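You operate a simulated robot arm through the tools that you are given. There is no shell and no other tool. Be economical: measure what you need, move in short steps, check, and stop when the job is done.

The job below is to be done with a simulated robot arm. You get a single attempt, and the scene is never put back.

JOB
Take the purple gauge block and put it on the top board of the grey parts shelf.

Only the result counts: the job must be done as asked and must still hold three seconds after the hand-in. Knocking over, shifting, dropping, spilling or breaking anything else fails it.

ROBOT AND FRAMES
A 7-joint arm with a two-finger parallel gripper on a trunk, on a base that drives. Base frame: it is fixed to the floor where the robot stands at the start and does not move with it; the origin is under the middle of the robot, x ahead of it, y to its left, z up. Units: m, degrees, N and s.
Its first joint turns from -115.0 to 115.0 degrees. Places, roughly: top board of the grey parts shelf [0.6, 0.1, 1]. Payload 3.91 kg.
The tool frame sits at the grasp point between the pads (the TCP): z along the fingers, y along the line on which they close. The tips reach 0.03 m beyond it. Largest opening 0.11 m; finger width 0.02, thickness 0.01; the body of the gripper, 0.048 by 0.112 m, starts 0.055 m behind the TCP.
Orientation is told as [roll, pitch, yaw] about the base's x, y, z axes, in that order, counted from this pose: with the fingers straight down and closing along the base's y, the tool's x points along the base's -x, its y along +y and its z along -z.

CONTROLS
- The arm moves only by the tool apply_moves. Its arguments are lists of equal length, an entry for each row: "grip": the opening, from 0 (shut) to 1 (fully open); "offset": the shift along the base's x, y, z in units of 500 mm (1.0 is 500 mm), a list of three; "angular": the turn, a rotation vector about the base's x, y, z in units of 180 degrees (1.0 is 180 degrees), a list of three. In form: {"grip": [grip, ...], "offset": [[dx, dy, dz], ...], "angular": [[wx, wy, wz], ...]}. A call has 1 to 8 rows; each row is the pose to reach, as a shift and turn from the pose commanded when the call began. A call with a number of a shift or a turn outside -1 to 1 is refused whole. A row lasts 0.2 s, in which the tool goes at most 0.05 m and 8.6 degrees; a call with a longer step from one row to the next is refused whole, and so is a gripper value outside its range. A pose out of reach is approached as far as the arm can. The call stops where the force on the tool passes 40 N (or 10 N more than at its start, if that is more) or the arm is blocked; 0.2 s more then pass. Each finger travels about 0.108 m/s and halts on what it meets, pressing with about 22 N; the grip force reading is that of the motor and also rises with nothing between the fingers. The clock runs only during rows and for 0.2 s after the last one: add rows that repeat a pose to give the fingers time. The reply holds the time, the measured pose of the TCP, the force on the tool along the base axes, the opening and the grip force, in the units named above and with some noise, and new pictures: "pictures" is both (left out), scene, wrist or none.
- Cameras (640 x 400 px; columns grow to the right, rows downward): "scene" is now at [0.0014, 0.107, 1.6833]; the picture's right is [-0.60, -0.80, 0.00], its down [-0.61, 0.46, -0.65] and it looks along [0.52, -0.39, -0.76] (base axes); focal length 270 px, centre (320, 200). "wrist" rides on the gripper at [0.072, 0.017, -0.103] in the tool frame; the picture's right is [-0.23, 0.97, 0.00], its down [-0.76, -0.18, -0.62] and it looks along [-0.61, -0.14, 0.78] (tool axes); focal length 222 px, centre (320, 200). There is no depth. A picture from a camera that has moved, and an enlarged one, comes with that camera's place and axes in the base frame and with its lens.
- move_column(by): slides the trunk up (or, below 0, down) by that many m; the arm and the scene camera ride with it, the base frame stays. It gives what a move gives, with no picture.
- base_move(legs): drives the robot by 1 to 6 legs, each [ahead, turn to the left] in m and degrees, along the robot's own axes; the way and the turn of a leg run together, so that a leg with both is an arc; at most 1.5 m and 180 degrees a leg. The arm and the cameras ride along, it lands a little off, and it stops where it bumps. It gives what a move gives, and a new picture of the scene camera.
- head_to(pan, tilt): turns the head with the scene camera to pan (to the left, within 155 degrees either way) and tilt (down, from -29 to 69), counted from straight ahead of the robot. It gives what a move gives, and a new picture of the scene camera.
- inspect(camera, box): a new picture of the part [left, top, right, bottom] of that camera's present view, enlarged. The clock stands still meanwhile.
- hand_in(): hands the job in; it is judged then, once.

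Work in short steps. Places have to be worked out from the pictures, the camera data and where the tool is seen: move nearer, look again, correct. Check each grasp and each placing, and mend what went wrong. You have 120 turns and 170 pictures in all, those below and enlarged ones among them. Open the gripper and draw the arm clear of the work before you hand the job in, unless the task says otherwise; then end with one line.

The tools are called after "Emit:" as a command line: name --argument value ..., lists and objects as JSON in quotes. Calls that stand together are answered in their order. apply_moves: Moves the arm, as the interface text tells. Its arguments: {"type":"object","properties":{"grip":{"type":"array","items":{"type":"number"}},"offset":{"type":"array","items":{"type":"array","items":{"type":"number"}}},"angular":{"type":"array","items":{"type":"array","items":{"type":"number"}}},"pictures":{"type":"string","enum":["both","scene","wrist","none"]}},"required":["grip","offset","angular"]} The other tools are called the same way: move_column (by) slides the trunk up or down; base_move (legs) drives the base; head_to (pan, tilt) turns the head that bears the scene camera; inspect (camera, box) takes an enlarged picture of a part of a camera's view; hand_in () hands the job in.

At the start:

```text
time: 0.0
position: [0.534, -0.1018, 1.2506]
tool_rot: [0.1, 0.0, 0.6]
wrist_force: [-0.6, 0.2, 0.2]
width: 0.1099
grip_force: 0.1
trunk travel left (down, up): [-0.8, 0.19]
robot x, y, heading: [-0.002, 0.0036, -0.1]
head pan, tilt: [-37.2, 49.6]
```

scene: 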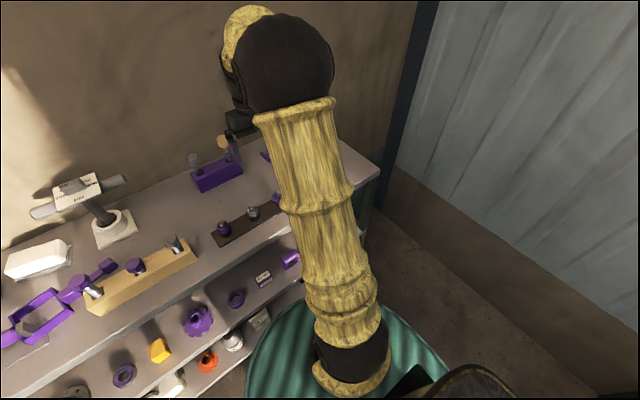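
wrist: 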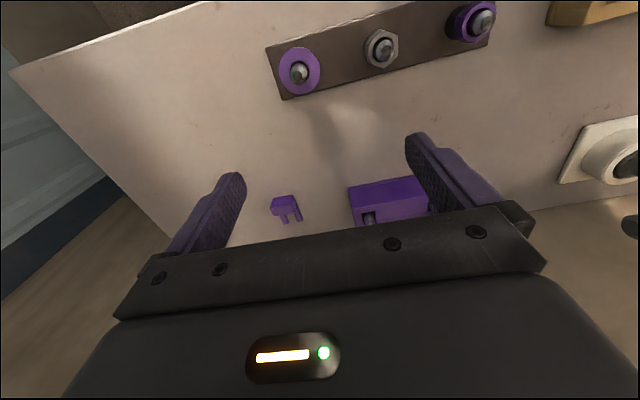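

The shelf and many purple items are visible; I need to identify the gauge block. I look around with the head first.

Emit:
head_to --pan 0 --tilt 50

Emit:
head_to --pan 45 --tilt 45

```text
time: 1.0
position: [0.534, -0.1024, 1.2509]
tool_rot: [-0.1, 0.1, 0.5]
wrist_force: [-0.3, 0.1, 0.9]
width: 0.1101
grip_force: 0.1
trunk travel left (down, up): [-0.8, 0.19]
robot x, y, heading: [-0.0017, 0.0002, 0.3]
head pan, tilt: [0.0, 50.0]
camera scene: at [0.0169, 0.1537, 1.6827], right [0.0, -1.0, 0.0], down [-0.77, 0.0, -0.64], along [0.64, 0.0, -0.77], focal length 270 px, centre (320, 200)
```

scene: 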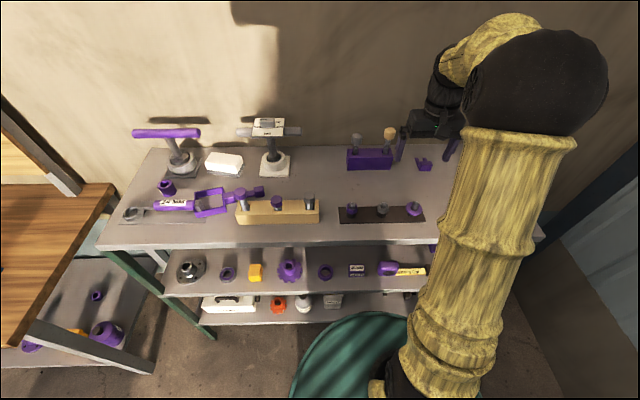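

```text
time: 2.1
position: [0.5334, -0.1035, 1.2517]
tool_rot: [-0.1, 0.0, 0.5]
wrist_force: [0.3, 0.2, -0.2]
width: 0.11
grip_force: 0.1
trunk travel left (down, up): [-0.8, 0.19]
robot x, y, heading: [0.0016, 0.0, -0.1]
head pan, tilt: [45.0, 45.0]
camera scene: at [-0.0026, 0.2113, 1.6896], right [0.71, -0.71, 0.0], down [-0.5, -0.5, -0.71], along [0.5, 0.5, -0.71], focal length 270 px, centre (320, 200)
```

scene: 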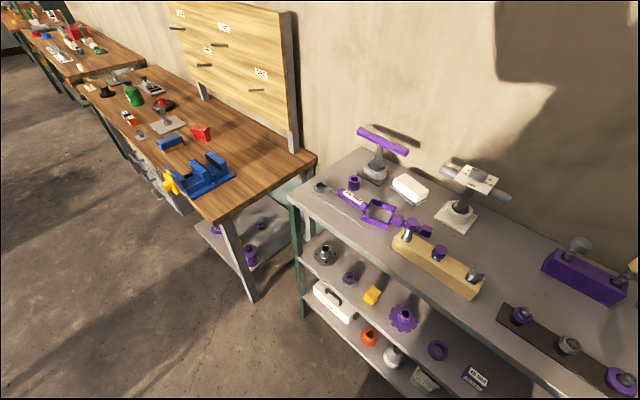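

The rack in front is the grey parts shelf (top at z≈1). The small labelled box on its middle board could be the gauge block; I go back and enlarge.

Emit:
head_to --pan 0 --tilt 60

Emit:
inspect --camera "scene" --box '[300, 130, 460, 230]'

Emit:
inspect --camera "scene" --box '[120, 80, 320, 205]'

```text
time: 3.3
position: [0.5334, -0.1015, 1.2514]
tool_rot: [-0.1, 0.1, 0.5]
wrist_force: [0.1, -0.4, -0.4]
width: 0.1099
grip_force: 0.0
trunk travel left (down, up): [-0.8, 0.19]
robot x, y, heading: [0.0007, -0.0009, -0.1]
head pan, tilt: [0.0, 60.0]
camera scene: at [0.0065, 0.1539, 1.6701], right [0.0, -1.0, 0.0], down [-0.87, 0.0, -0.5], along [0.5, 0.0, -0.87], focal length 270 px, centre (320, 200)
```

scene: 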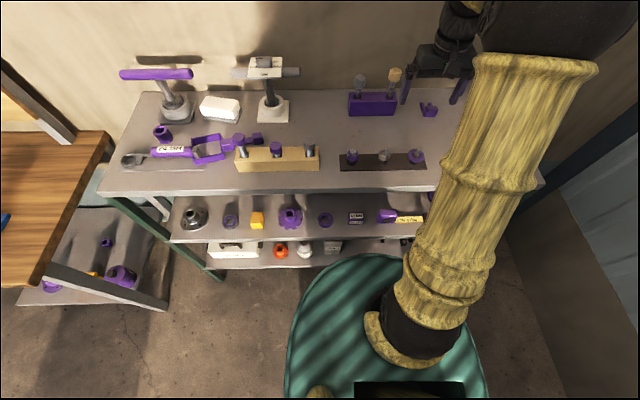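

```text
4.00 times, centred on (380, 180) of scene
camera zoom: at [0.0065, 0.1539, 1.6701], right [0.0, -1.0, 0.0], down [-0.87, 0.0, -0.5], along [0.5, 0.0, -0.87], focal length 1079 px, centre (80, 280)
```

zoom: 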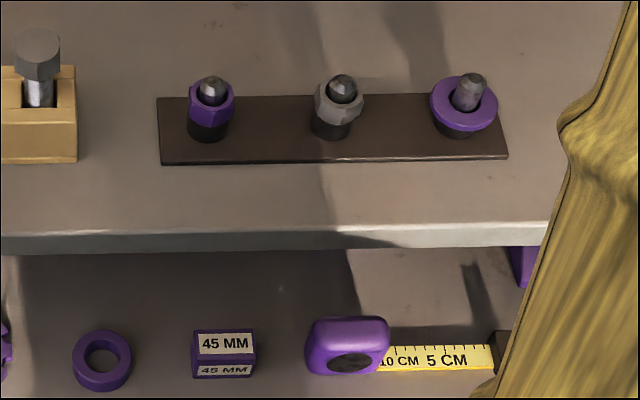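

```text
3.20 times, centred on (220, 142) of scene
camera zoom: at [0.0065, 0.1539, 1.6701], right [0.0, -1.0, 0.0], down [-0.87, 0.0, -0.5], along [0.5, 0.0, -0.87], focal length 863 px, centre (640, 384)
```

zoom: 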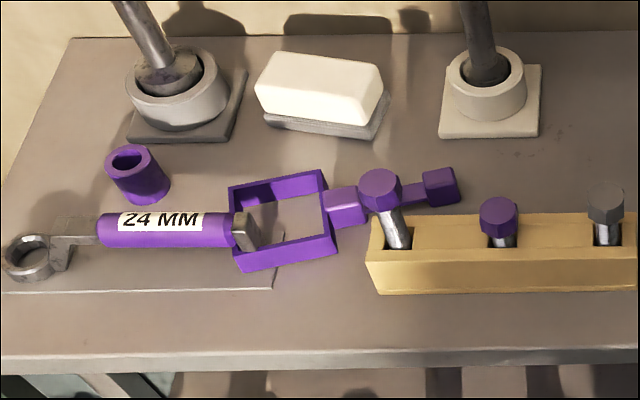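

The "45 MM" purple block on the middle board (≈[0.48, 0.01, 0.70]) is the gauge block. I'll need room to lower the arm in front of the shelf, so I check what is behind before backing.

Emit:
head_to --pan 150 --tilt 40

Emit:
head_to --pan -150 --tilt 40

```text
time: 5.6
position: [0.5351, -0.1028, 1.252]
tool_rot: [0.0, 0.0, 0.6]
wrist_force: [-0.2, 0.3, -0.5]
width: 0.11
grip_force: 0.1
trunk travel left (down, up): [-0.8, 0.19]
robot x, y, heading: [-0.0044, 0.0, -0.1]
head pan, tilt: [150.0, 40.0]
camera scene: at [-0.1338, 0.1964, 1.6969], right [0.5, 0.87, 0.0], down [0.56, -0.32, -0.77], along [-0.66, 0.38, -0.64], focal length 270 px, centre (320, 200)
```

scene: 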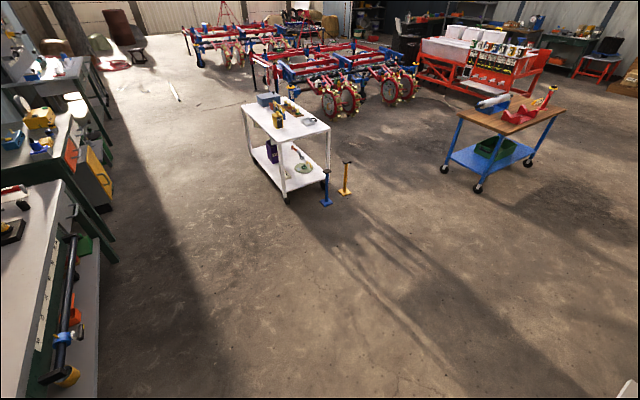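

```text
time: 9.7
position: [0.5334, -0.1013, 1.2504]
tool_rot: [-0.2, 0.1, 0.5]
wrist_force: [-0.6, 0.2, 0.2]
width: 0.1099
grip_force: 0.0
trunk travel left (down, up): [-0.8, 0.19]
robot x, y, heading: [-0.0005, -0.0012, 0.0]
head pan, tilt: [-150.0, 40.0]
camera scene: at [-0.1338, 0.1113, 1.6969], right [-0.5, 0.87, 0.0], down [0.56, 0.32, -0.77], along [-0.66, -0.38, -0.64], focal length 270 px, centre (320, 200)
```

scene: 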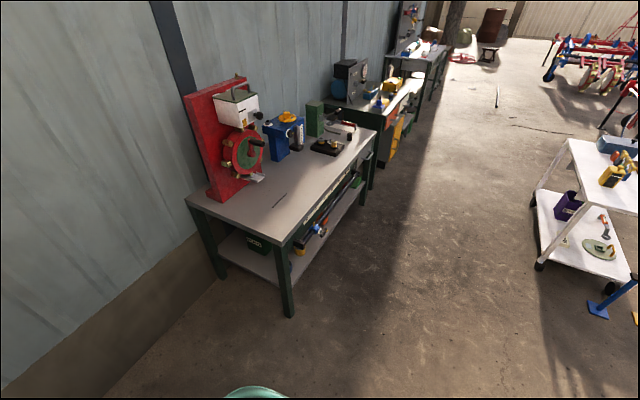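

Clear behind. I back 0.35 m and look again at the shelf.

Emit:
base_move --legs '[[-0.35, 0]]'

Emit:
head_to --pan 0 --tilt 40

Emit:
inspect --camera "scene" --box '[300, 150, 460, 250]'

```text
time: 12.0
position: [0.1818, -0.1036, 1.2531]
tool_rot: [-0.1, -0.2, 0.4]
wrist_force: [-0.6, 0.1, 0.5]
width: 0.11
grip_force: 0.0
trunk travel left (down, up): [-0.8, 0.19]
robot x, y, heading: [-0.3493, 0.0018, -0.4]
head pan, tilt: [-150.0, 40.0]
camera scene: at [-0.4846, 0.1126, 1.6968], right [-0.5, 0.87, 0.0], down [0.56, 0.32, -0.77], along [-0.66, -0.38, -0.64], focal length 270 px, centre (320, 200)
```

scene: 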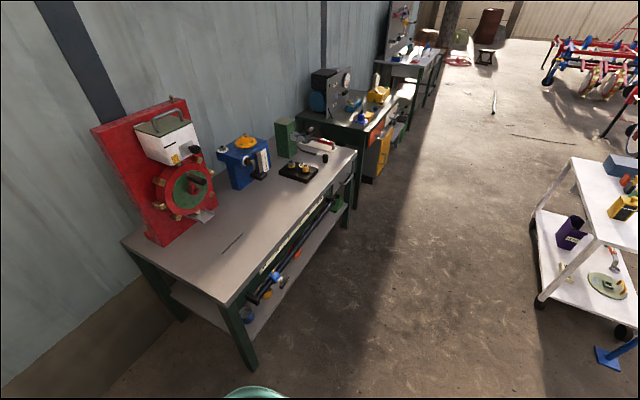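

```text
time: 14.3
position: [0.1835, -0.1045, 1.2503]
tool_rot: [0.0, 0.0, 0.3]
wrist_force: [-0.3, -0.4, 0.0]
width: 0.11
grip_force: 0.1
trunk travel left (down, up): [-0.8, 0.19]
robot x, y, heading: [-0.3508, 0.0031, -0.3]
head pan, tilt: [0.0, 40.0]
camera scene: at [-0.3245, 0.1544, 1.6968], right [0.0, -1.0, 0.0], down [-0.64, 0.0, -0.77], along [0.77, 0.0, -0.64], focal length 270 px, centre (320, 200)
```

scene: 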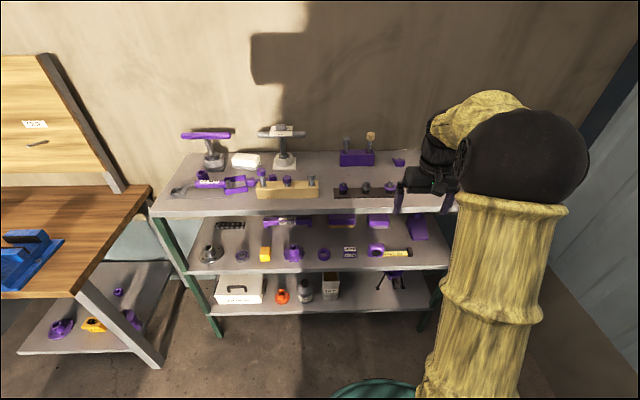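

```text
4.00 times, centred on (380, 200) of scene
camera zoom: at [-0.3245, 0.1544, 1.6968], right [0.0, -1.0, 0.0], down [-0.64, 0.0, -0.77], along [0.77, 0.0, -0.64], focal length 1079 px, centre (80, 200)
```

zoom: 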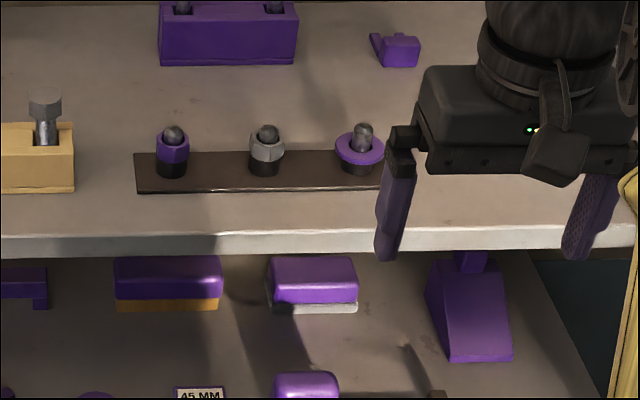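

The lower board now shows more. I enlarge around the labelled block.

Emit:
inspect --camera "scene" --box '[280, 210, 440, 310]'

Emit:
inspect --camera "scene" --box '[330, 237, 370, 262]'

```text
4.00 times, centred on (360, 260) of scene
camera zoom: at [-0.3245, 0.1544, 1.6968], right [0.0, -1.0, 0.0], down [-0.64, 0.0, -0.77], along [0.77, 0.0, -0.64], focal length 1079 px, centre (160, -40)
```

zoom: 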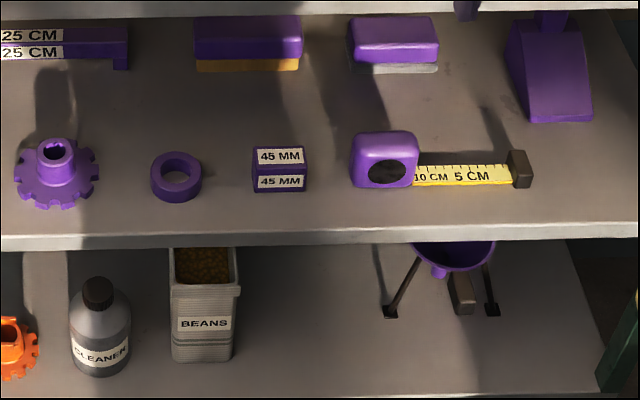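

```text
16.00 times, centred on (350, 250) of scene
camera zoom: at [-0.3245, 0.1544, 1.6968], right [0.0, -1.0, 0.0], down [-0.64, 0.0, -0.77], along [0.77, 0.0, -0.64], focal length 4317 px, centre (-160, -592)
```

zoom: 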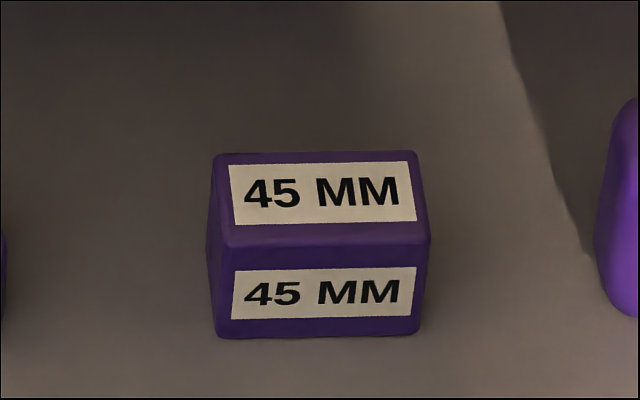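

Block: front face x≈0.473, centre ≈[0.488, 0.013], about 0.06 (y) × 0.034 × 0.045 high, base at z≈0.68. I lower the trunk, with the tool still well in front of the shelf.

Emit:
move_column --by -0.4

Emit:
apply_moves --grip '[0.8, 0.8, 0.8, 0.8, 0.8, 0.8]' --offset '[[0, 0.04, 0], [0, 0.08, 0], [0, 0.12, 0], [0, 0.16, 0], [0, 0.2, 0], [0, 0.234, 0]]' --angular '[[0, -0.04, 0], [0, -0.08, 0], [0, -0.12, 0], [0, -0.16, 0], [0, -0.2, 0], [0, -0.24, 0]]'

```text
time: 18.2
position: [0.1835, -0.1049, 0.8525]
tool_rot: [0.1, -0.1, 0.4]
wrist_force: [-0.2, -0.5, -0.4]
width: 0.1099
grip_force: 0.1
trunk travel left (down, up): [-0.4, 0.59]
robot x, y, heading: [-0.3454, 0.002, -0.4]
head pan, tilt: [0.0, 40.0]
```

```text
time: 19.6
position: [0.1849, 0.0139, 0.8516]
tool_rot: [-0.3, -43.4, 0.3]
wrist_force: [0.2, 0.0, 0.1]
width: 0.0878
grip_force: 0.1
trunk travel left (down, up): [-0.4, 0.59]
robot x, y, heading: [-0.3483, 0.0025, -0.1]
head pan, tilt: [0.0, 40.0]
camera scene: at [-0.3245, 0.1545, 1.2968], right [0.0, -1.0, 0.0], down [-0.64, 0.0, -0.77], along [0.77, 0.0, -0.64], focal length 270 px, centre (320, 200)
camera wrist: at [0.0589, 0.0287, 0.878], right [0.16, 0.97, 0.15], down [0.13, -0.17, 0.98], along [0.98, -0.14, -0.15], focal length 222 px, centre (320, 200)
```

scene: 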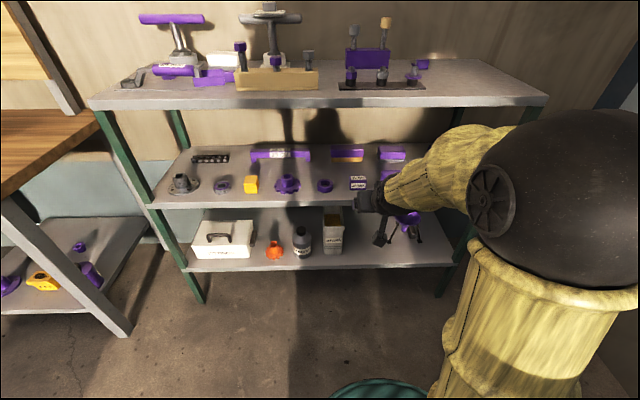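
wrist: 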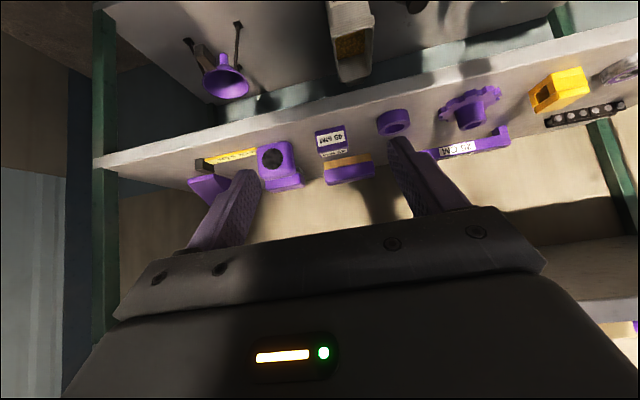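

Tilt achieved and the arm is clear. I drive ahead 0.2 m so the tool stands just in front of the gap between boards.

Emit:
base_move --legs '[[0.18, 0]]'

Emit:
inspect --camera "wrist" --box '[160, 0, 480, 200]'

```text
time: 21.1
position: [0.3649, 0.0136, 0.8516]
tool_rot: [-0.3, -43.2, 0.5]
wrist_force: [0.0, 0.0, 0.5]
width: 0.0879
grip_force: 0.0
trunk travel left (down, up): [-0.4, 0.59]
robot x, y, heading: [-0.1702, 0.0009, -0.1]
head pan, tilt: [0.0, 40.0]
camera scene: at [-0.1441, 0.1539, 1.2968], right [0.0, -1.0, 0.0], down [-0.64, 0.0, -0.77], along [0.77, 0.0, -0.64], focal length 270 px, centre (320, 200)
```

scene: 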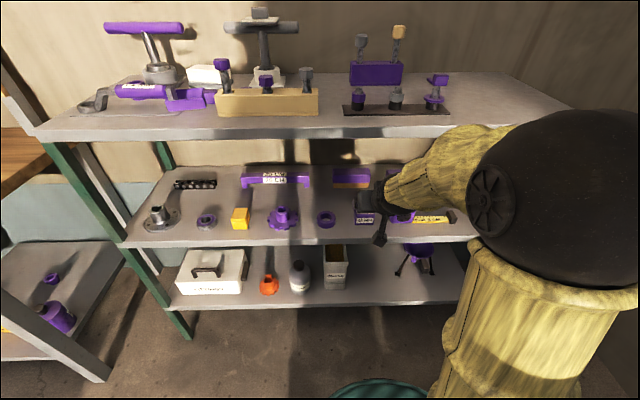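

```text
2.00 times, centred on (320, 100) of wrist
camera zoom: at [0.2396, 0.0284, 0.8781], right [0.16, 0.98, 0.15], down [0.13, -0.17, 0.98], along [0.98, -0.14, -0.15], focal length 444 px, centre (320, 400)
```

zoom: 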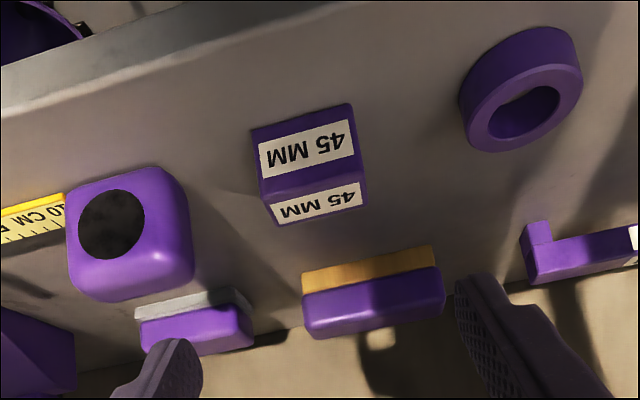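

Wrist view puts the block centre at ≈[0.486, 0.0105, 0.70]. I move to a pre-grasp point along the tool axis and look.

Emit:
apply_moves --grip '[0.85, 0.85, 0.85, 0.85]' --offset '[[0.02, -0.001, -0.03], [0.04, -0.003, -0.06], [0.06, -0.004, -0.09], [0.08, -0.006, -0.106]]' --angular '[[0, 0, 0], [0, 0, 0], [0, 0, 0], [0, 0, 0]]'

```text
time: 22.1
position: [0.4046, 0.0086, 0.7983]
tool_rot: [-0.3, -43.2, 0.5]
wrist_force: [-0.6, -0.4, 0.4]
width: 0.0936
grip_force: 0.1
trunk travel left (down, up): [-0.4, 0.59]
robot x, y, heading: [-0.1671, -0.002, -0.1]
head pan, tilt: [0.0, 40.0]
camera scene: at [-0.1441, 0.1539, 1.2968], right [0.0, -1.0, 0.0], down [-0.64, 0.0, -0.77], along [0.77, 0.0, -0.64], focal length 270 px, centre (320, 200)
camera wrist: at [0.2804, 0.0256, 0.8248], right [0.16, 0.98, 0.15], down [0.13, -0.17, 0.98], along [0.98, -0.14, -0.15], focal length 222 px, centre (320, 200)
```

scene: 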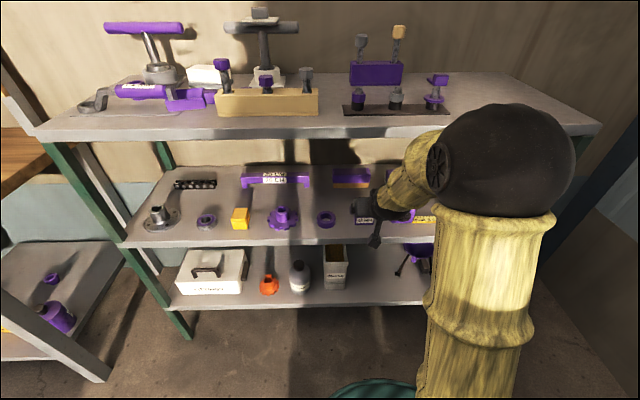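
wrist: 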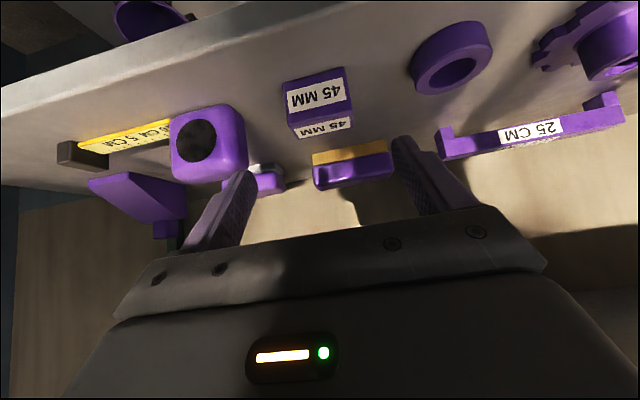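

Aligned; elbow is clear. I advance along the tool axis to straddle the block.

Emit:
apply_moves --grip '[0.85, 0.85, 0.85, 0.85, 0.85]' --offset '[[0.03, 0.003, -0.032], [0.06, 0.005, -0.063], [0.09, 0.005, -0.094], [0.12, 0.005, -0.125], [0.12, 0.005, -0.125]]' --angular '[[0, 0, 0], [0, 0, 0], [0, 0, 0], [0, 0, 0], [0, 0, 0]]'

```text
time: 23.3
position: [0.4659, 0.0122, 0.7367]
tool_rot: [-0.2, -43.2, 0.6]
wrist_force: [-0.1, 0.6, 0.2]
width: 0.0933
grip_force: 0.1
trunk travel left (down, up): [-0.4, 0.59]
robot x, y, heading: [-0.1723, 0.001, -0.2]
head pan, tilt: [0.0, 40.0]
camera scene: at [-0.1438, 0.1539, 1.2968], right [0.0, -1.0, 0.0], down [-0.64, 0.0, -0.77], along [0.77, 0.0, -0.64], focal length 270 px, centre (320, 200)
camera wrist: at [0.3412, 0.0294, 0.7622], right [0.16, 0.98, 0.15], down [0.13, -0.17, 0.98], along [0.98, -0.14, -0.15], focal length 222 px, centre (320, 200)
```

scene: 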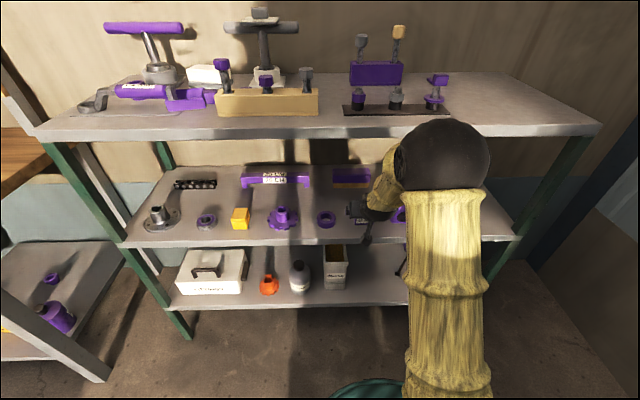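
wrist: 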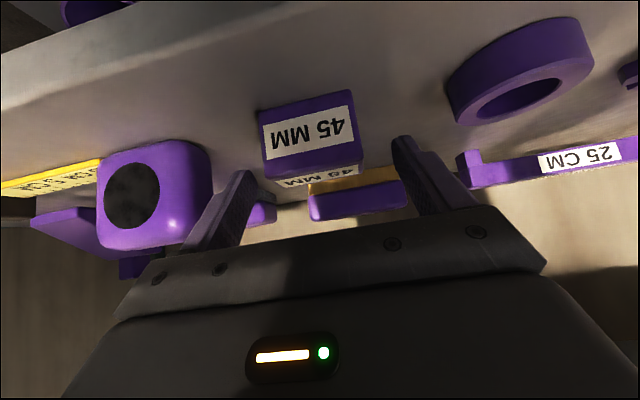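

Block is between the fingers' path with clear margins. Final advance of ~28 mm, then close.

Emit:
apply_moves --grip '[0.85, 0.85, 0.85]' --offset '[[0.02, -0.002, -0.02], [0.04, -0.003, -0.04], [0.04, -0.003, -0.04]]' --angular '[[0, 0, 0], [0, 0, 0], [0, 0, 0]]'

```text
time: 24.1
position: [0.4834, 0.0125, 0.7154]
tool_rot: [-0.2, -43.2, 0.5]
wrist_force: [0.1, 0.6, 0.3]
width: 0.0935
grip_force: 0.0
trunk travel left (down, up): [-0.4, 0.59]
robot x, y, heading: [-0.1693, -0.0007, -0.1]
head pan, tilt: [0.0, 40.0]
camera scene: at [-0.1439, 0.1539, 1.2968], right [0.0, -1.0, 0.0], down [-0.64, 0.0, -0.77], along [0.77, 0.0, -0.64], focal length 270 px, centre (320, 200)
camera wrist: at [0.3593, 0.0274, 0.7419], right [0.16, 0.98, 0.15], down [0.13, -0.17, 0.98], along [0.98, -0.14, -0.15], focal length 222 px, centre (320, 200)
```

scene: 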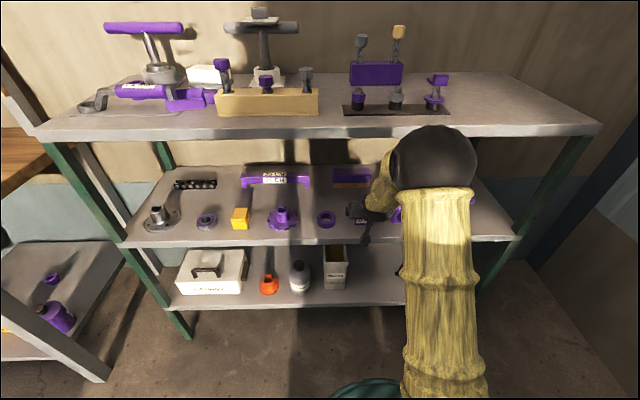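
wrist: 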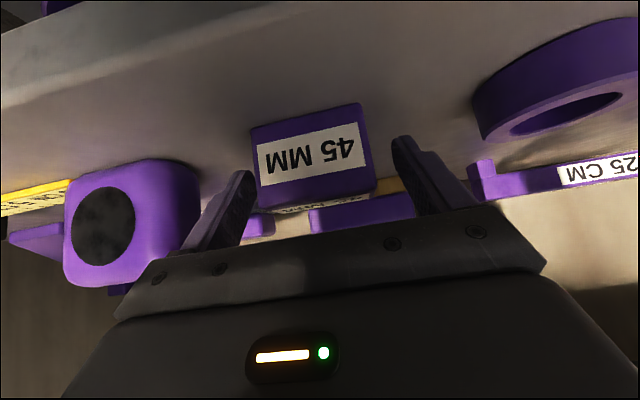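

Slightly more gap on the +y side; I shift 4 mm to −y and close.

Emit:
apply_moves --grip '[0.85, 0.6, 0.45, 0.45, 0.45, 0.45]' --offset '[[0.002, -0.008, 0], [0.002, -0.008, 0], [0.002, -0.008, 0], [0.002, -0.008, 0], [0.002, -0.008, 0], [0.002, -0.008, 0]]' --angular '[[0, 0, 0], [0, 0, 0], [0, 0, 0], [0, 0, 0], [0, 0, 0], [0, 0, 0]]' --pictures "wrist"

```text
time: 25.5
position: [0.4839, 0.0065, 0.7162]
tool_rot: [-0.2, -43.2, 0.5]
wrist_force: [1.0, 0.8, 0.8]
width: 0.0598
grip_force: 22.6
trunk travel left (down, up): [-0.4, 0.59]
robot x, y, heading: [-0.1703, 0.001, -0.2]
head pan, tilt: [0.0, 40.0]
camera wrist: at [0.3601, 0.0229, 0.7421], right [0.16, 0.98, 0.15], down [0.13, -0.17, 0.98], along [0.98, -0.14, -0.15], focal length 222 px, centre (320, 200)
```

wrist: 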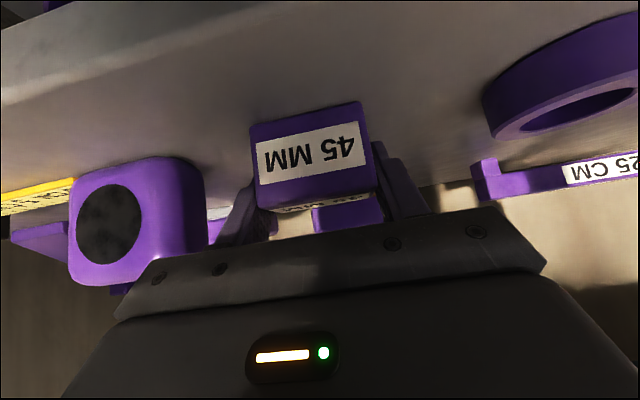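

Gripped at 59.8 mm with 22.6 N. I lift 30 mm and draw back a little, then check.

Emit:
apply_moves --grip '[0.35, 0.35, 0.35, 0.35, 0.35, 0.35]' --offset '[[0, 0, 0.03], [0, 0, 0.06], [-0.04, 0, 0.1], [-0.08, 0, 0.14], [-0.12, 0, 0.18], [-0.16, 0, 0.2]]' --angular '[[0, 0, 0], [0, 0, 0], [0, 0, 0], [0, 0, 0], [0, 0, 0], [0, 0, 0]]'

```text
time: 26.9
position: [0.4041, 0.005, 0.8163]
tool_rot: [-0.3, -43.2, 0.5]
wrist_force: [-0.2, 0.5, -3.0]
width: 0.0596
grip_force: 22.0
trunk travel left (down, up): [-0.4, 0.59]
robot x, y, heading: [-0.1648, 0.0008, 0.1]
head pan, tilt: [0.0, 40.0]
camera scene: at [-0.1439, 0.1539, 1.2968], right [0.0, -1.0, 0.0], down [-0.64, 0.0, -0.77], along [0.77, 0.0, -0.64], focal length 270 px, centre (320, 200)
camera wrist: at [0.2796, 0.0209, 0.8426], right [0.16, 0.98, 0.15], down [0.13, -0.17, 0.98], along [0.98, -0.14, -0.15], focal length 222 px, centre (320, 200)
```

scene: 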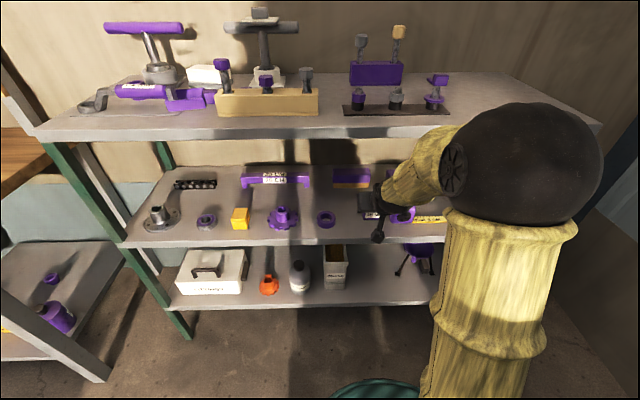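
wrist: 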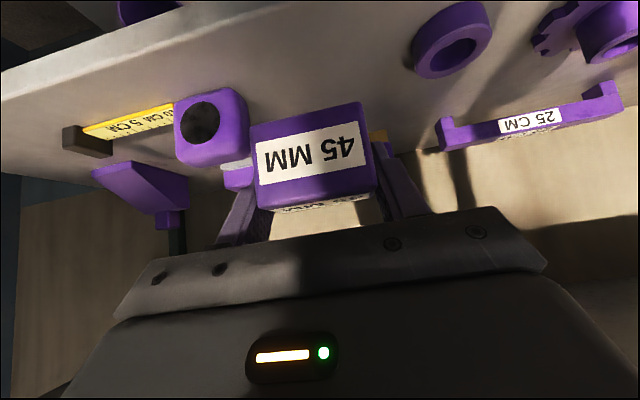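

The block is held, lifted without disturbing the neighbours. I back the base out 0.25 m, then raise the trunk well above the top board.

Emit:
base_move --legs '[[-0.25, 0]]'

Emit:
move_column --by 0.42

Emit:
head_to --pan -15 --tilt 40

```text
time: 28.7
position: [0.1534, 0.0077, 0.8168]
tool_rot: [-0.3, -43.3, 0.9]
wrist_force: [-0.3, 0.0, -2.2]
width: 0.0598
grip_force: 21.6
trunk travel left (down, up): [-0.4, 0.59]
robot x, y, heading: [-0.4213, 0.0028, 0.1]
head pan, tilt: [0.0, 40.0]
camera scene: at [-0.3963, 0.1541, 1.2968], right [0.0, -1.0, 0.0], down [-0.64, 0.0, -0.77], along [0.77, 0.0, -0.64], focal length 270 px, centre (320, 200)
```

scene: 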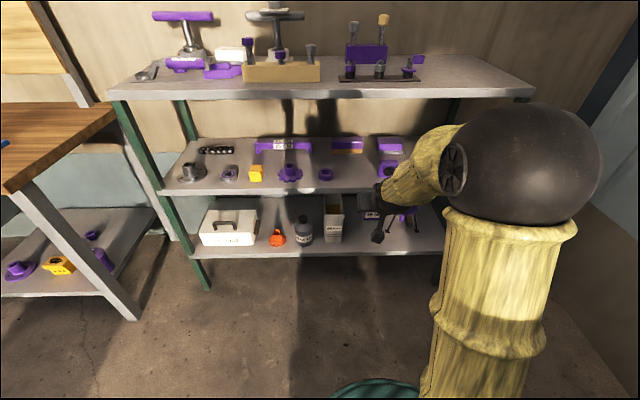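

```text
refused: 0.42 is not a number from -0.4 to 0.4
```

```text
time: 29.5
position: [0.153, 0.0078, 0.8159]
tool_rot: [-0.4, -43.2, 0.8]
wrist_force: [1.1, 1.0, -2.3]
width: 0.06
grip_force: 22.5
trunk travel left (down, up): [-0.4, 0.59]
robot x, y, heading: [-0.4228, -0.0007, 0.1]
head pan, tilt: [-15.0, 40.0]
camera scene: at [-0.3991, 0.1321, 1.2968], right [-0.26, -0.97, 0.0], down [-0.62, 0.16, -0.77], along [0.74, -0.2, -0.64], focal length 270 px, centre (320, 200)
```

scene: 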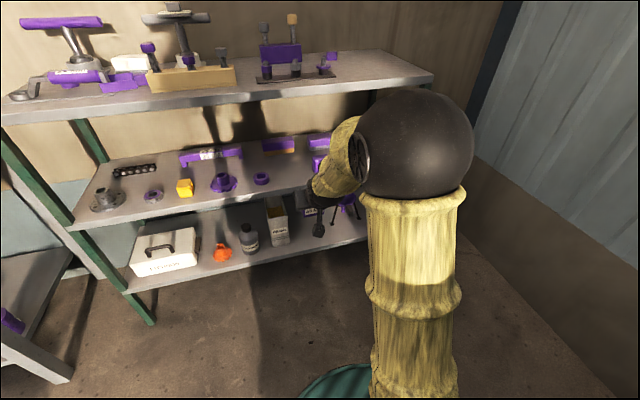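

I raise the trunk 0.38 m, so the block rides about 0.16 m above the top board.

Emit:
move_column --by 0.39

Emit:
apply_moves --grip '[0.35, 0.35, 0.35, 0.35, 0.35, 0.35, 0.35, 0.35]' --offset '[[0, -0.08, 0], [0, -0.16, 0], [0, -0.24, 0], [0, -0.32, 0], [0, -0.4, 0], [0, -0.48, 0], [0, -0.56, 0], [0, -0.66, 0]]' --angular '[[0, 0, 0], [0, 0, 0], [0, 0, 0], [0, 0, 0], [0, 0, 0], [0, 0, 0], [0, 0, 0], [0, 0, 0]]'

```text
time: 33.2
position: [0.1524, 0.0073, 1.2066]
tool_rot: [-0.3, -43.2, 0.8]
wrist_force: [-0.2, 0.5, -3.6]
width: 0.0601
grip_force: 22.0
trunk travel left (down, up): [-0.79, 0.2]
robot x, y, heading: [-0.4206, -0.0028, -0.0]
head pan, tilt: [-15.0, 40.0]
```

```text
time: 35.0
position: [0.1543, -0.3237, 1.2067]
tool_rot: [-0.2, -43.3, 0.7]
wrist_force: [-0.3, -0.1, -2.7]
width: 0.0599
grip_force: 22.0
trunk travel left (down, up): [-0.79, 0.2]
robot x, y, heading: [-0.4209, 0.0018, -0.1]
head pan, tilt: [-15.0, 40.0]
camera scene: at [-0.399, 0.1297, 1.687], right [-0.26, -0.97, 0.0], down [-0.62, 0.17, -0.77], along [0.74, -0.2, -0.64], focal length 270 px, centre (320, 200)
camera wrist: at [0.0302, -0.3089, 1.2332], right [0.16, 0.98, 0.15], down [0.13, -0.17, 0.98], along [0.98, -0.13, -0.15], focal length 222 px, centre (320, 200)
```

scene: 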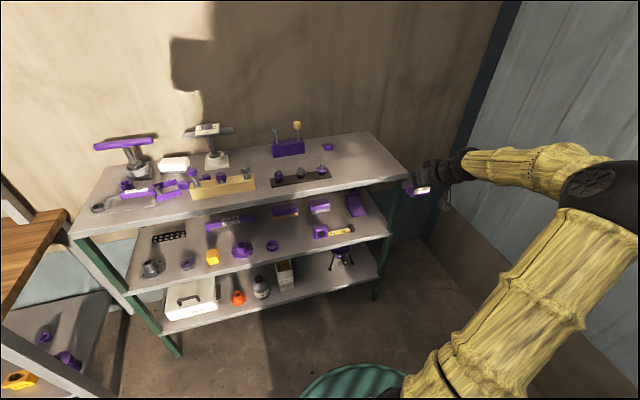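
wrist: 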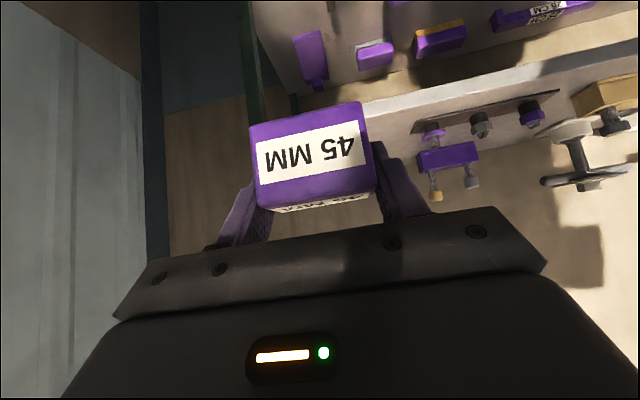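

Board top right end is free: corner at ≈[0.44, −0.50, 1.01], nearest item ends at y≈−0.17. I drive ahead 0.37 m to bring the block over ≈[0.525, −0.325].

Emit:
base_move --legs '[[0.375, 0]]'

Emit:
inspect --camera "wrist" --box '[0, 0, 640, 400]'

```text
time: 37.4
position: [0.5334, -0.3206, 1.2073]
tool_rot: [-0.2, -43.2, 0.8]
wrist_force: [0.7, 0.2, -2.4]
width: 0.06
grip_force: 21.8
trunk travel left (down, up): [-0.79, 0.2]
robot x, y, heading: [-0.0402, 0.0027, 0.4]
head pan, tilt: [-15.0, 40.0]
camera scene: at [-0.0194, 0.1324, 1.6868], right [-0.26, -0.97, 0.0], down [-0.62, 0.17, -0.77], along [0.74, -0.2, -0.64], focal length 270 px, centre (320, 200)
```

scene: 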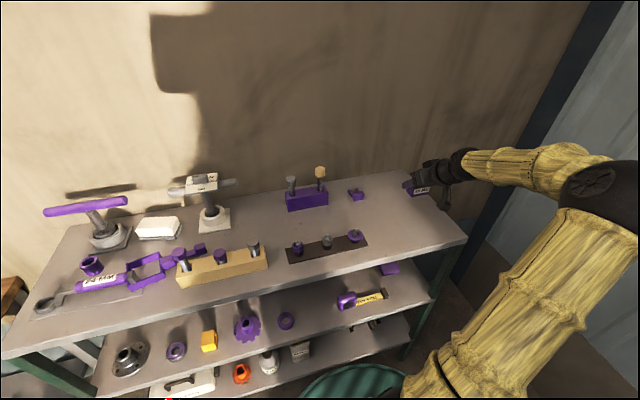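

```text
1.00 times, centred on (320, 200) of wrist
camera zoom: at [0.4098, -0.306, 1.2333], right [0.16, 0.98, 0.15], down [0.13, -0.17, 0.98], along [0.98, -0.13, -0.15], focal length 222 px, centre (320, 200)
```

zoom: 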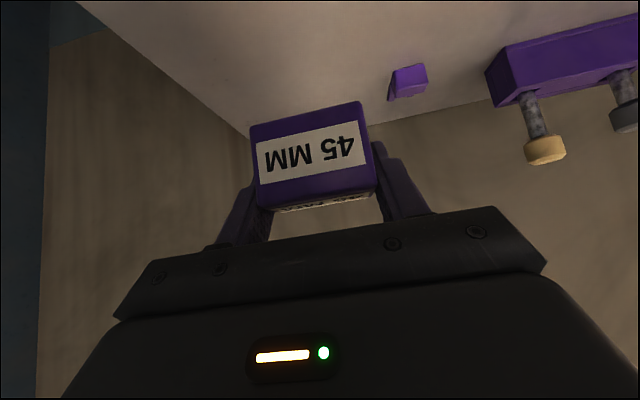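

The landing point projects onto bare board with margins all round. I descend 0.13 m in steps.

Emit:
apply_moves --grip '[0.35, 0.35, 0.35, 0.35, 0.35]' --offset '[[0, 0, -0.06], [0, 0, -0.12], [0, 0, -0.18], [0, 0, -0.23], [0, 0, -0.26]]' --angular '[[0, 0, 0], [0, 0, 0], [0, 0, 0], [0, 0, 0], [0, 0, 0]]'

```text
time: 38.6
position: [0.5344, -0.3207, 1.0772]
tool_rot: [-0.2, -43.2, 0.8]
wrist_force: [-0.9, -0.9, -2.6]
width: 0.0598
grip_force: 22.7
trunk travel left (down, up): [-0.79, 0.2]
robot x, y, heading: [-0.0404, -0.0004, 0.3]
head pan, tilt: [-15.0, 40.0]
camera scene: at [-0.0202, 0.1322, 1.6869], right [-0.26, -0.97, 0.0], down [-0.62, 0.17, -0.77], along [0.74, -0.2, -0.64], focal length 270 px, centre (320, 200)
camera wrist: at [0.4089, -0.3051, 1.1031], right [0.16, 0.98, 0.15], down [0.13, -0.17, 0.98], along [0.98, -0.13, -0.15], focal length 222 px, centre (320, 200)
```

scene: 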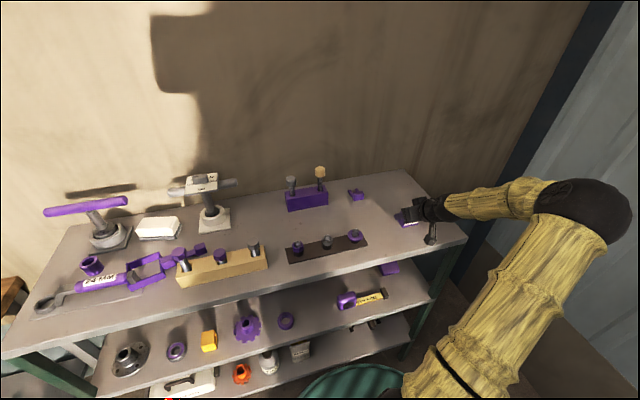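
wrist: 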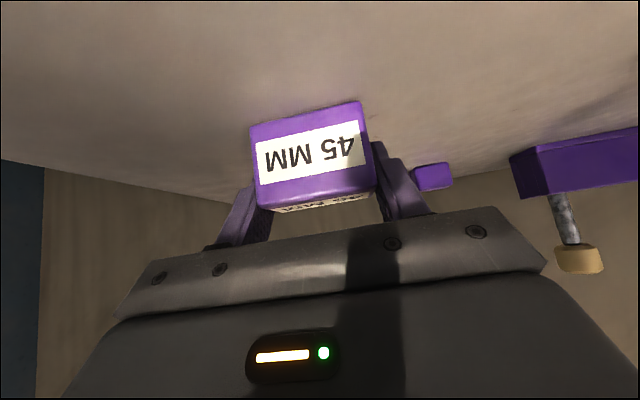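

No contact yet; block bottom should be ≈30 mm above the board. I lower 22 mm gently.

Emit:
apply_moves --grip '[0.35, 0.35, 0.35, 0.35]' --offset '[[0, 0, -0.014], [0, 0, -0.028], [0, 0, -0.036], [0, 0, -0.044]]' --angular '[[0, 0, 0], [0, 0, 0], [0, 0, 0], [0, 0, 0]]' --pictures "wrist"

Emit:
inspect --camera "scene" --box '[360, 160, 488, 240]'

```text
time: 39.4
position: [0.5361, -0.3228, 1.0688]
tool_rot: [-0.9, -44.2, 1.1]
wrist_force: [-0.3, 0.8, 16.2]
width: 0.06
grip_force: 22.2
trunk travel left (down, up): [-0.79, 0.2]
robot x, y, heading: [-0.0418, 0.0013, 0.1]
head pan, tilt: [-15.0, 40.0]
stopped in row 4: the force on the tool passed its limit (the readings are from after the stop); the commanded pose is now the measured one
camera wrist: at [0.4114, -0.3058, 1.0925], right [0.16, 0.98, 0.15], down [0.11, -0.17, 0.98], along [0.98, -0.14, -0.14], focal length 222 px, centre (320, 200)
```

wrist: 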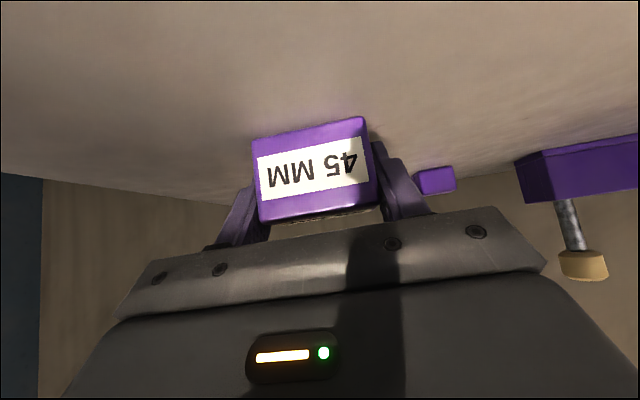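

```text
5.00 times, centred on (424, 200) of scene
camera zoom: at [-0.0227, 0.1333, 1.6868], right [-0.26, -0.97, 0.0], down [-0.62, 0.17, -0.77], along [0.74, -0.2, -0.64], focal length 1349 px, centre (-200, 200)
```

zoom: 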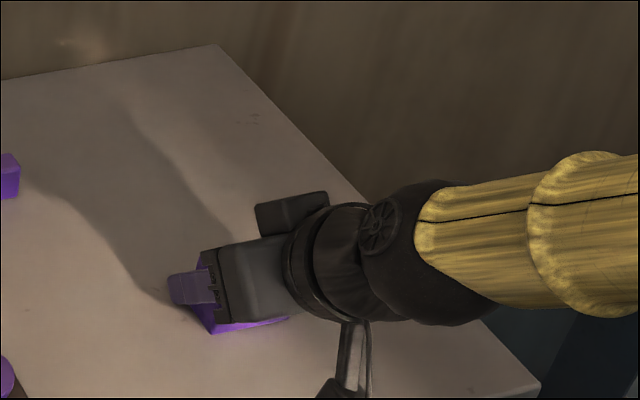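

Force 16 N and the block has slid ~8 mm up in the pads: it's seated on the board. I open just enough to free it and check.

Emit:
apply_moves --grip '[0.5, 0.55, 0.6, 0.65, 0.65]' --offset '[[0, 0, 0], [0, 0, 0], [0, 0, 0], [0, 0, 0], [0, 0, 0.004]]' --angular '[[0, 0, 0], [0, 0, 0], [0, 0, 0], [0, 0, 0], [0, 0, 0]]'

```text
time: 40.6
position: [0.5359, -0.3243, 1.069]
tool_rot: [-0.9, -44.2, 0.8]
wrist_force: [7.8, -11.7, 24.8]
width: 0.0656
grip_force: 0.1
trunk travel left (down, up): [-0.79, 0.2]
robot x, y, heading: [-0.0362, -0.0017, 0.1]
head pan, tilt: [-15.0, 40.0]
camera scene: at [-0.0223, 0.1319, 1.6869], right [-0.26, -0.97, 0.0], down [-0.62, 0.17, -0.77], along [0.74, -0.2, -0.64], focal length 270 px, centre (320, 200)
camera wrist: at [0.4114, -0.3083, 1.0926], right [0.16, 0.98, 0.15], down [0.11, -0.17, 0.98], along [0.98, -0.14, -0.14], focal length 222 px, centre (320, 200)
```

scene: 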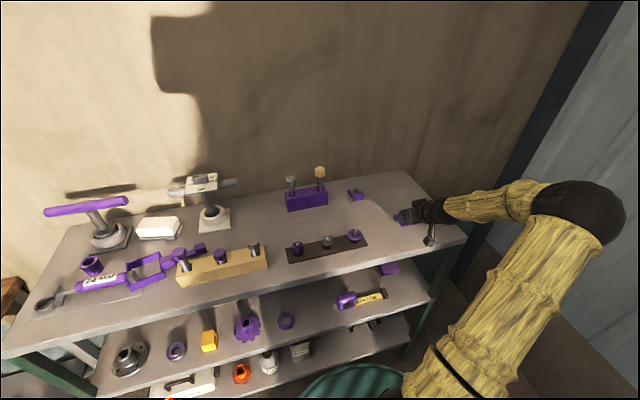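
wrist: 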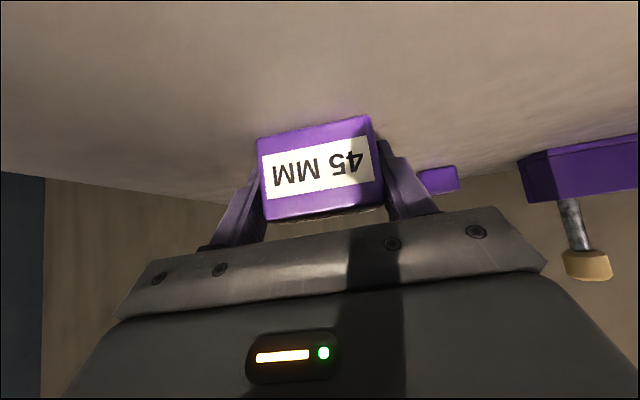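

Block is free and standing; the fingertips press on the board. I rise a few mm and open a bit more to unload.

Emit:
apply_moves --grip '[0.7, 0.75, 0.8, 0.8]' --offset '[[0, 0, 0.01], [0, 0, 0.016], [0, 0, 0.02], [0, 0, 0.02]]' --angular '[[0, 0, 0], [0, 0, 0], [0, 0, 0], [0, 0, 0]]'

```text
time: 41.6
position: [0.5369, -0.3212, 1.0774]
tool_rot: [-0.8, -43.9, 1.0]
wrist_force: [0.6, -0.2, -0.2]
width: 0.088
grip_force: 0.1
trunk travel left (down, up): [-0.79, 0.2]
robot x, y, heading: [-0.0419, -0.0009, -0.1]
head pan, tilt: [-15.0, 40.0]
camera scene: at [-0.0208, 0.1323, 1.6868], right [-0.26, -0.97, 0.0], down [-0.62, 0.17, -0.77], along [0.74, -0.2, -0.64], focal length 270 px, centre (320, 200)
camera wrist: at [0.4117, -0.3053, 1.1019], right [0.15, 0.98, 0.15], down [0.12, -0.17, 0.98], along [0.98, -0.13, -0.14], focal length 222 px, centre (320, 200)
```

scene: 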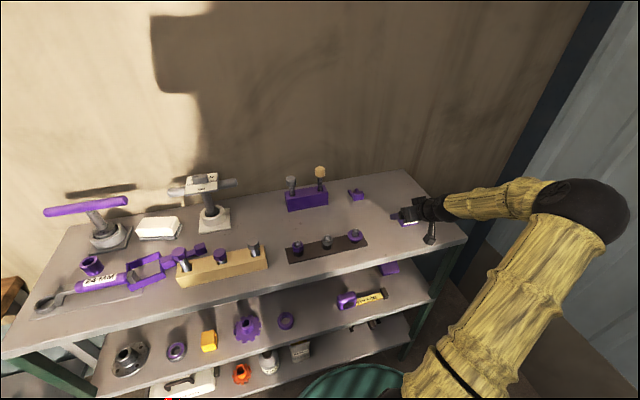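
wrist: 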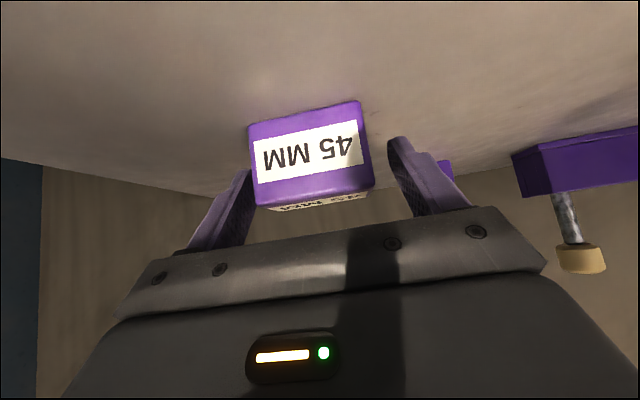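

Unloaded; the block stands still on the board. I open wider and draw back along the tool axis.

Emit:
apply_moves --grip '[0.95, 0.95, 0.95, 0.95, 0.95, 0.95, 0.95]' --offset '[[0, 0.004, 0], [-0.02, 0.004, 0.021], [-0.06, 0.004, 0.063], [-0.1, 0.004, 0.105], [-0.14, 0.004, 0.15], [-0.18, 0.004, 0.2], [-0.22, 0.004, 0.25]]' --angular '[[0, 0, 0], [0, 0, 0], [0, 0, 0], [0, 0, 0], [0, 0, 0], [0, 0, 0], [0, 0, 0]]'

Emit:
inspect --camera "scene" --box '[360, 170, 488, 250]'

```text
time: 43.2
position: [0.4243, -0.3195, 1.2022]
tool_rot: [-0.6, -44.0, 1.0]
wrist_force: [0.0, 0.1, -0.4]
width: 0.1046
grip_force: 0.0
trunk travel left (down, up): [-0.79, 0.2]
robot x, y, heading: [-0.0427, 0.0009, -0.1]
head pan, tilt: [-15.0, 40.0]
camera scene: at [-0.022, 0.133, 1.6868], right [-0.26, -0.97, 0.0], down [-0.62, 0.17, -0.77], along [0.74, -0.2, -0.64], focal length 270 px, centre (320, 200)
camera wrist: at [0.2996, -0.3044, 1.2267], right [0.16, 0.98, 0.15], down [0.12, -0.17, 0.98], along [0.98, -0.13, -0.14], focal length 222 px, centre (320, 200)
```

scene: 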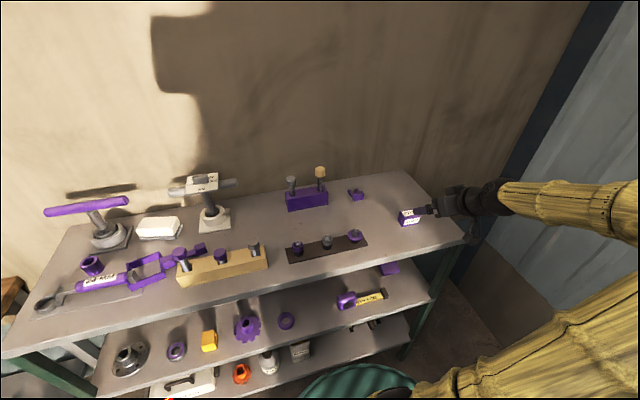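
wrist: 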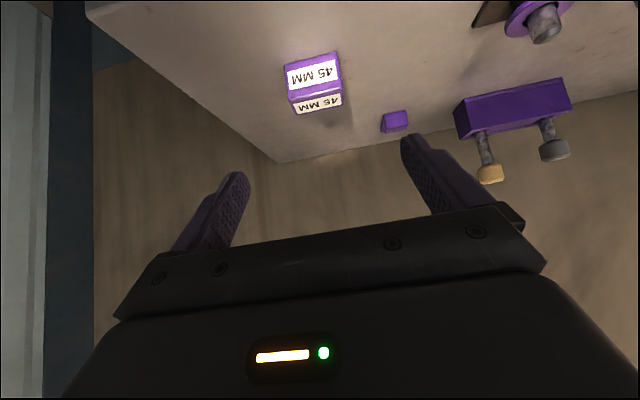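

```text
5.00 times, centred on (424, 210) of scene
camera zoom: at [-0.022, 0.133, 1.6868], right [-0.26, -0.97, 0.0], down [-0.62, 0.17, -0.77], along [0.74, -0.2, -0.64], focal length 1349 px, centre (-200, 150)
```

zoom: 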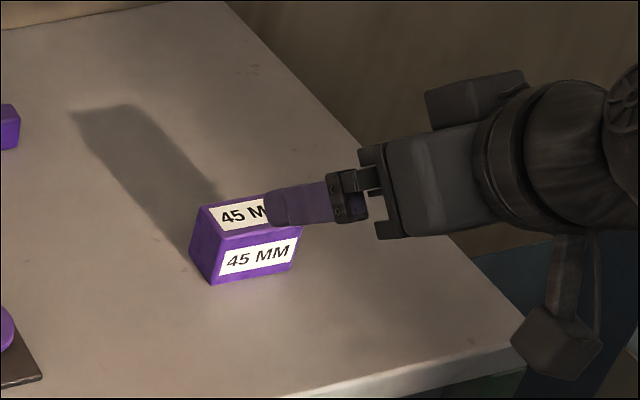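

The block stands flat on the top board. I drive back to be clear of the work and check the whole shelf.

Emit:
base_move --legs '[[-0.3, 0]]'

```text
time: 45.3
position: [0.1208, -0.3204, 1.2019]
tool_rot: [-0.7, -44.0, 1.2]
wrist_force: [-0.4, 0.5, -0.3]
width: 0.1046
grip_force: 0.0
trunk travel left (down, up): [-0.79, 0.2]
robot x, y, heading: [-0.3466, -0.0021, 0.4]
head pan, tilt: [-15.0, 40.0]
camera scene: at [-0.3269, 0.1317, 1.6869], right [-0.25, -0.97, 0.0], down [-0.62, 0.16, -0.77], along [0.74, -0.19, -0.64], focal length 270 px, centre (320, 200)
```

scene: 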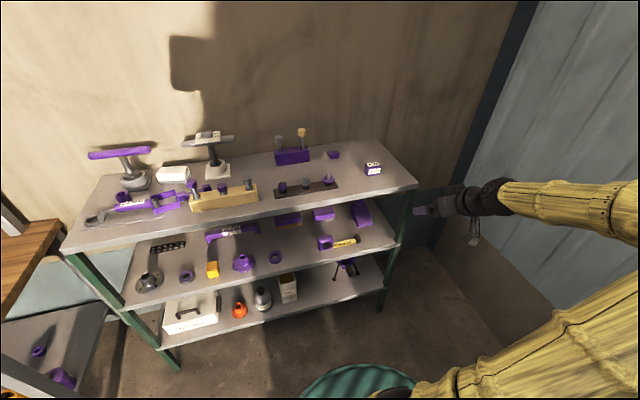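

All items are in place, the block rests on the top board, and the arm is clear with an open gripper; I hand in.

Emit:
hand_in

```text
The job is handed in.
```

The purple gauge block (labelled "45 MM") is standing on the top board of the grey parts shelf, nothing else looks moved in the last picture, and the job is handed in.
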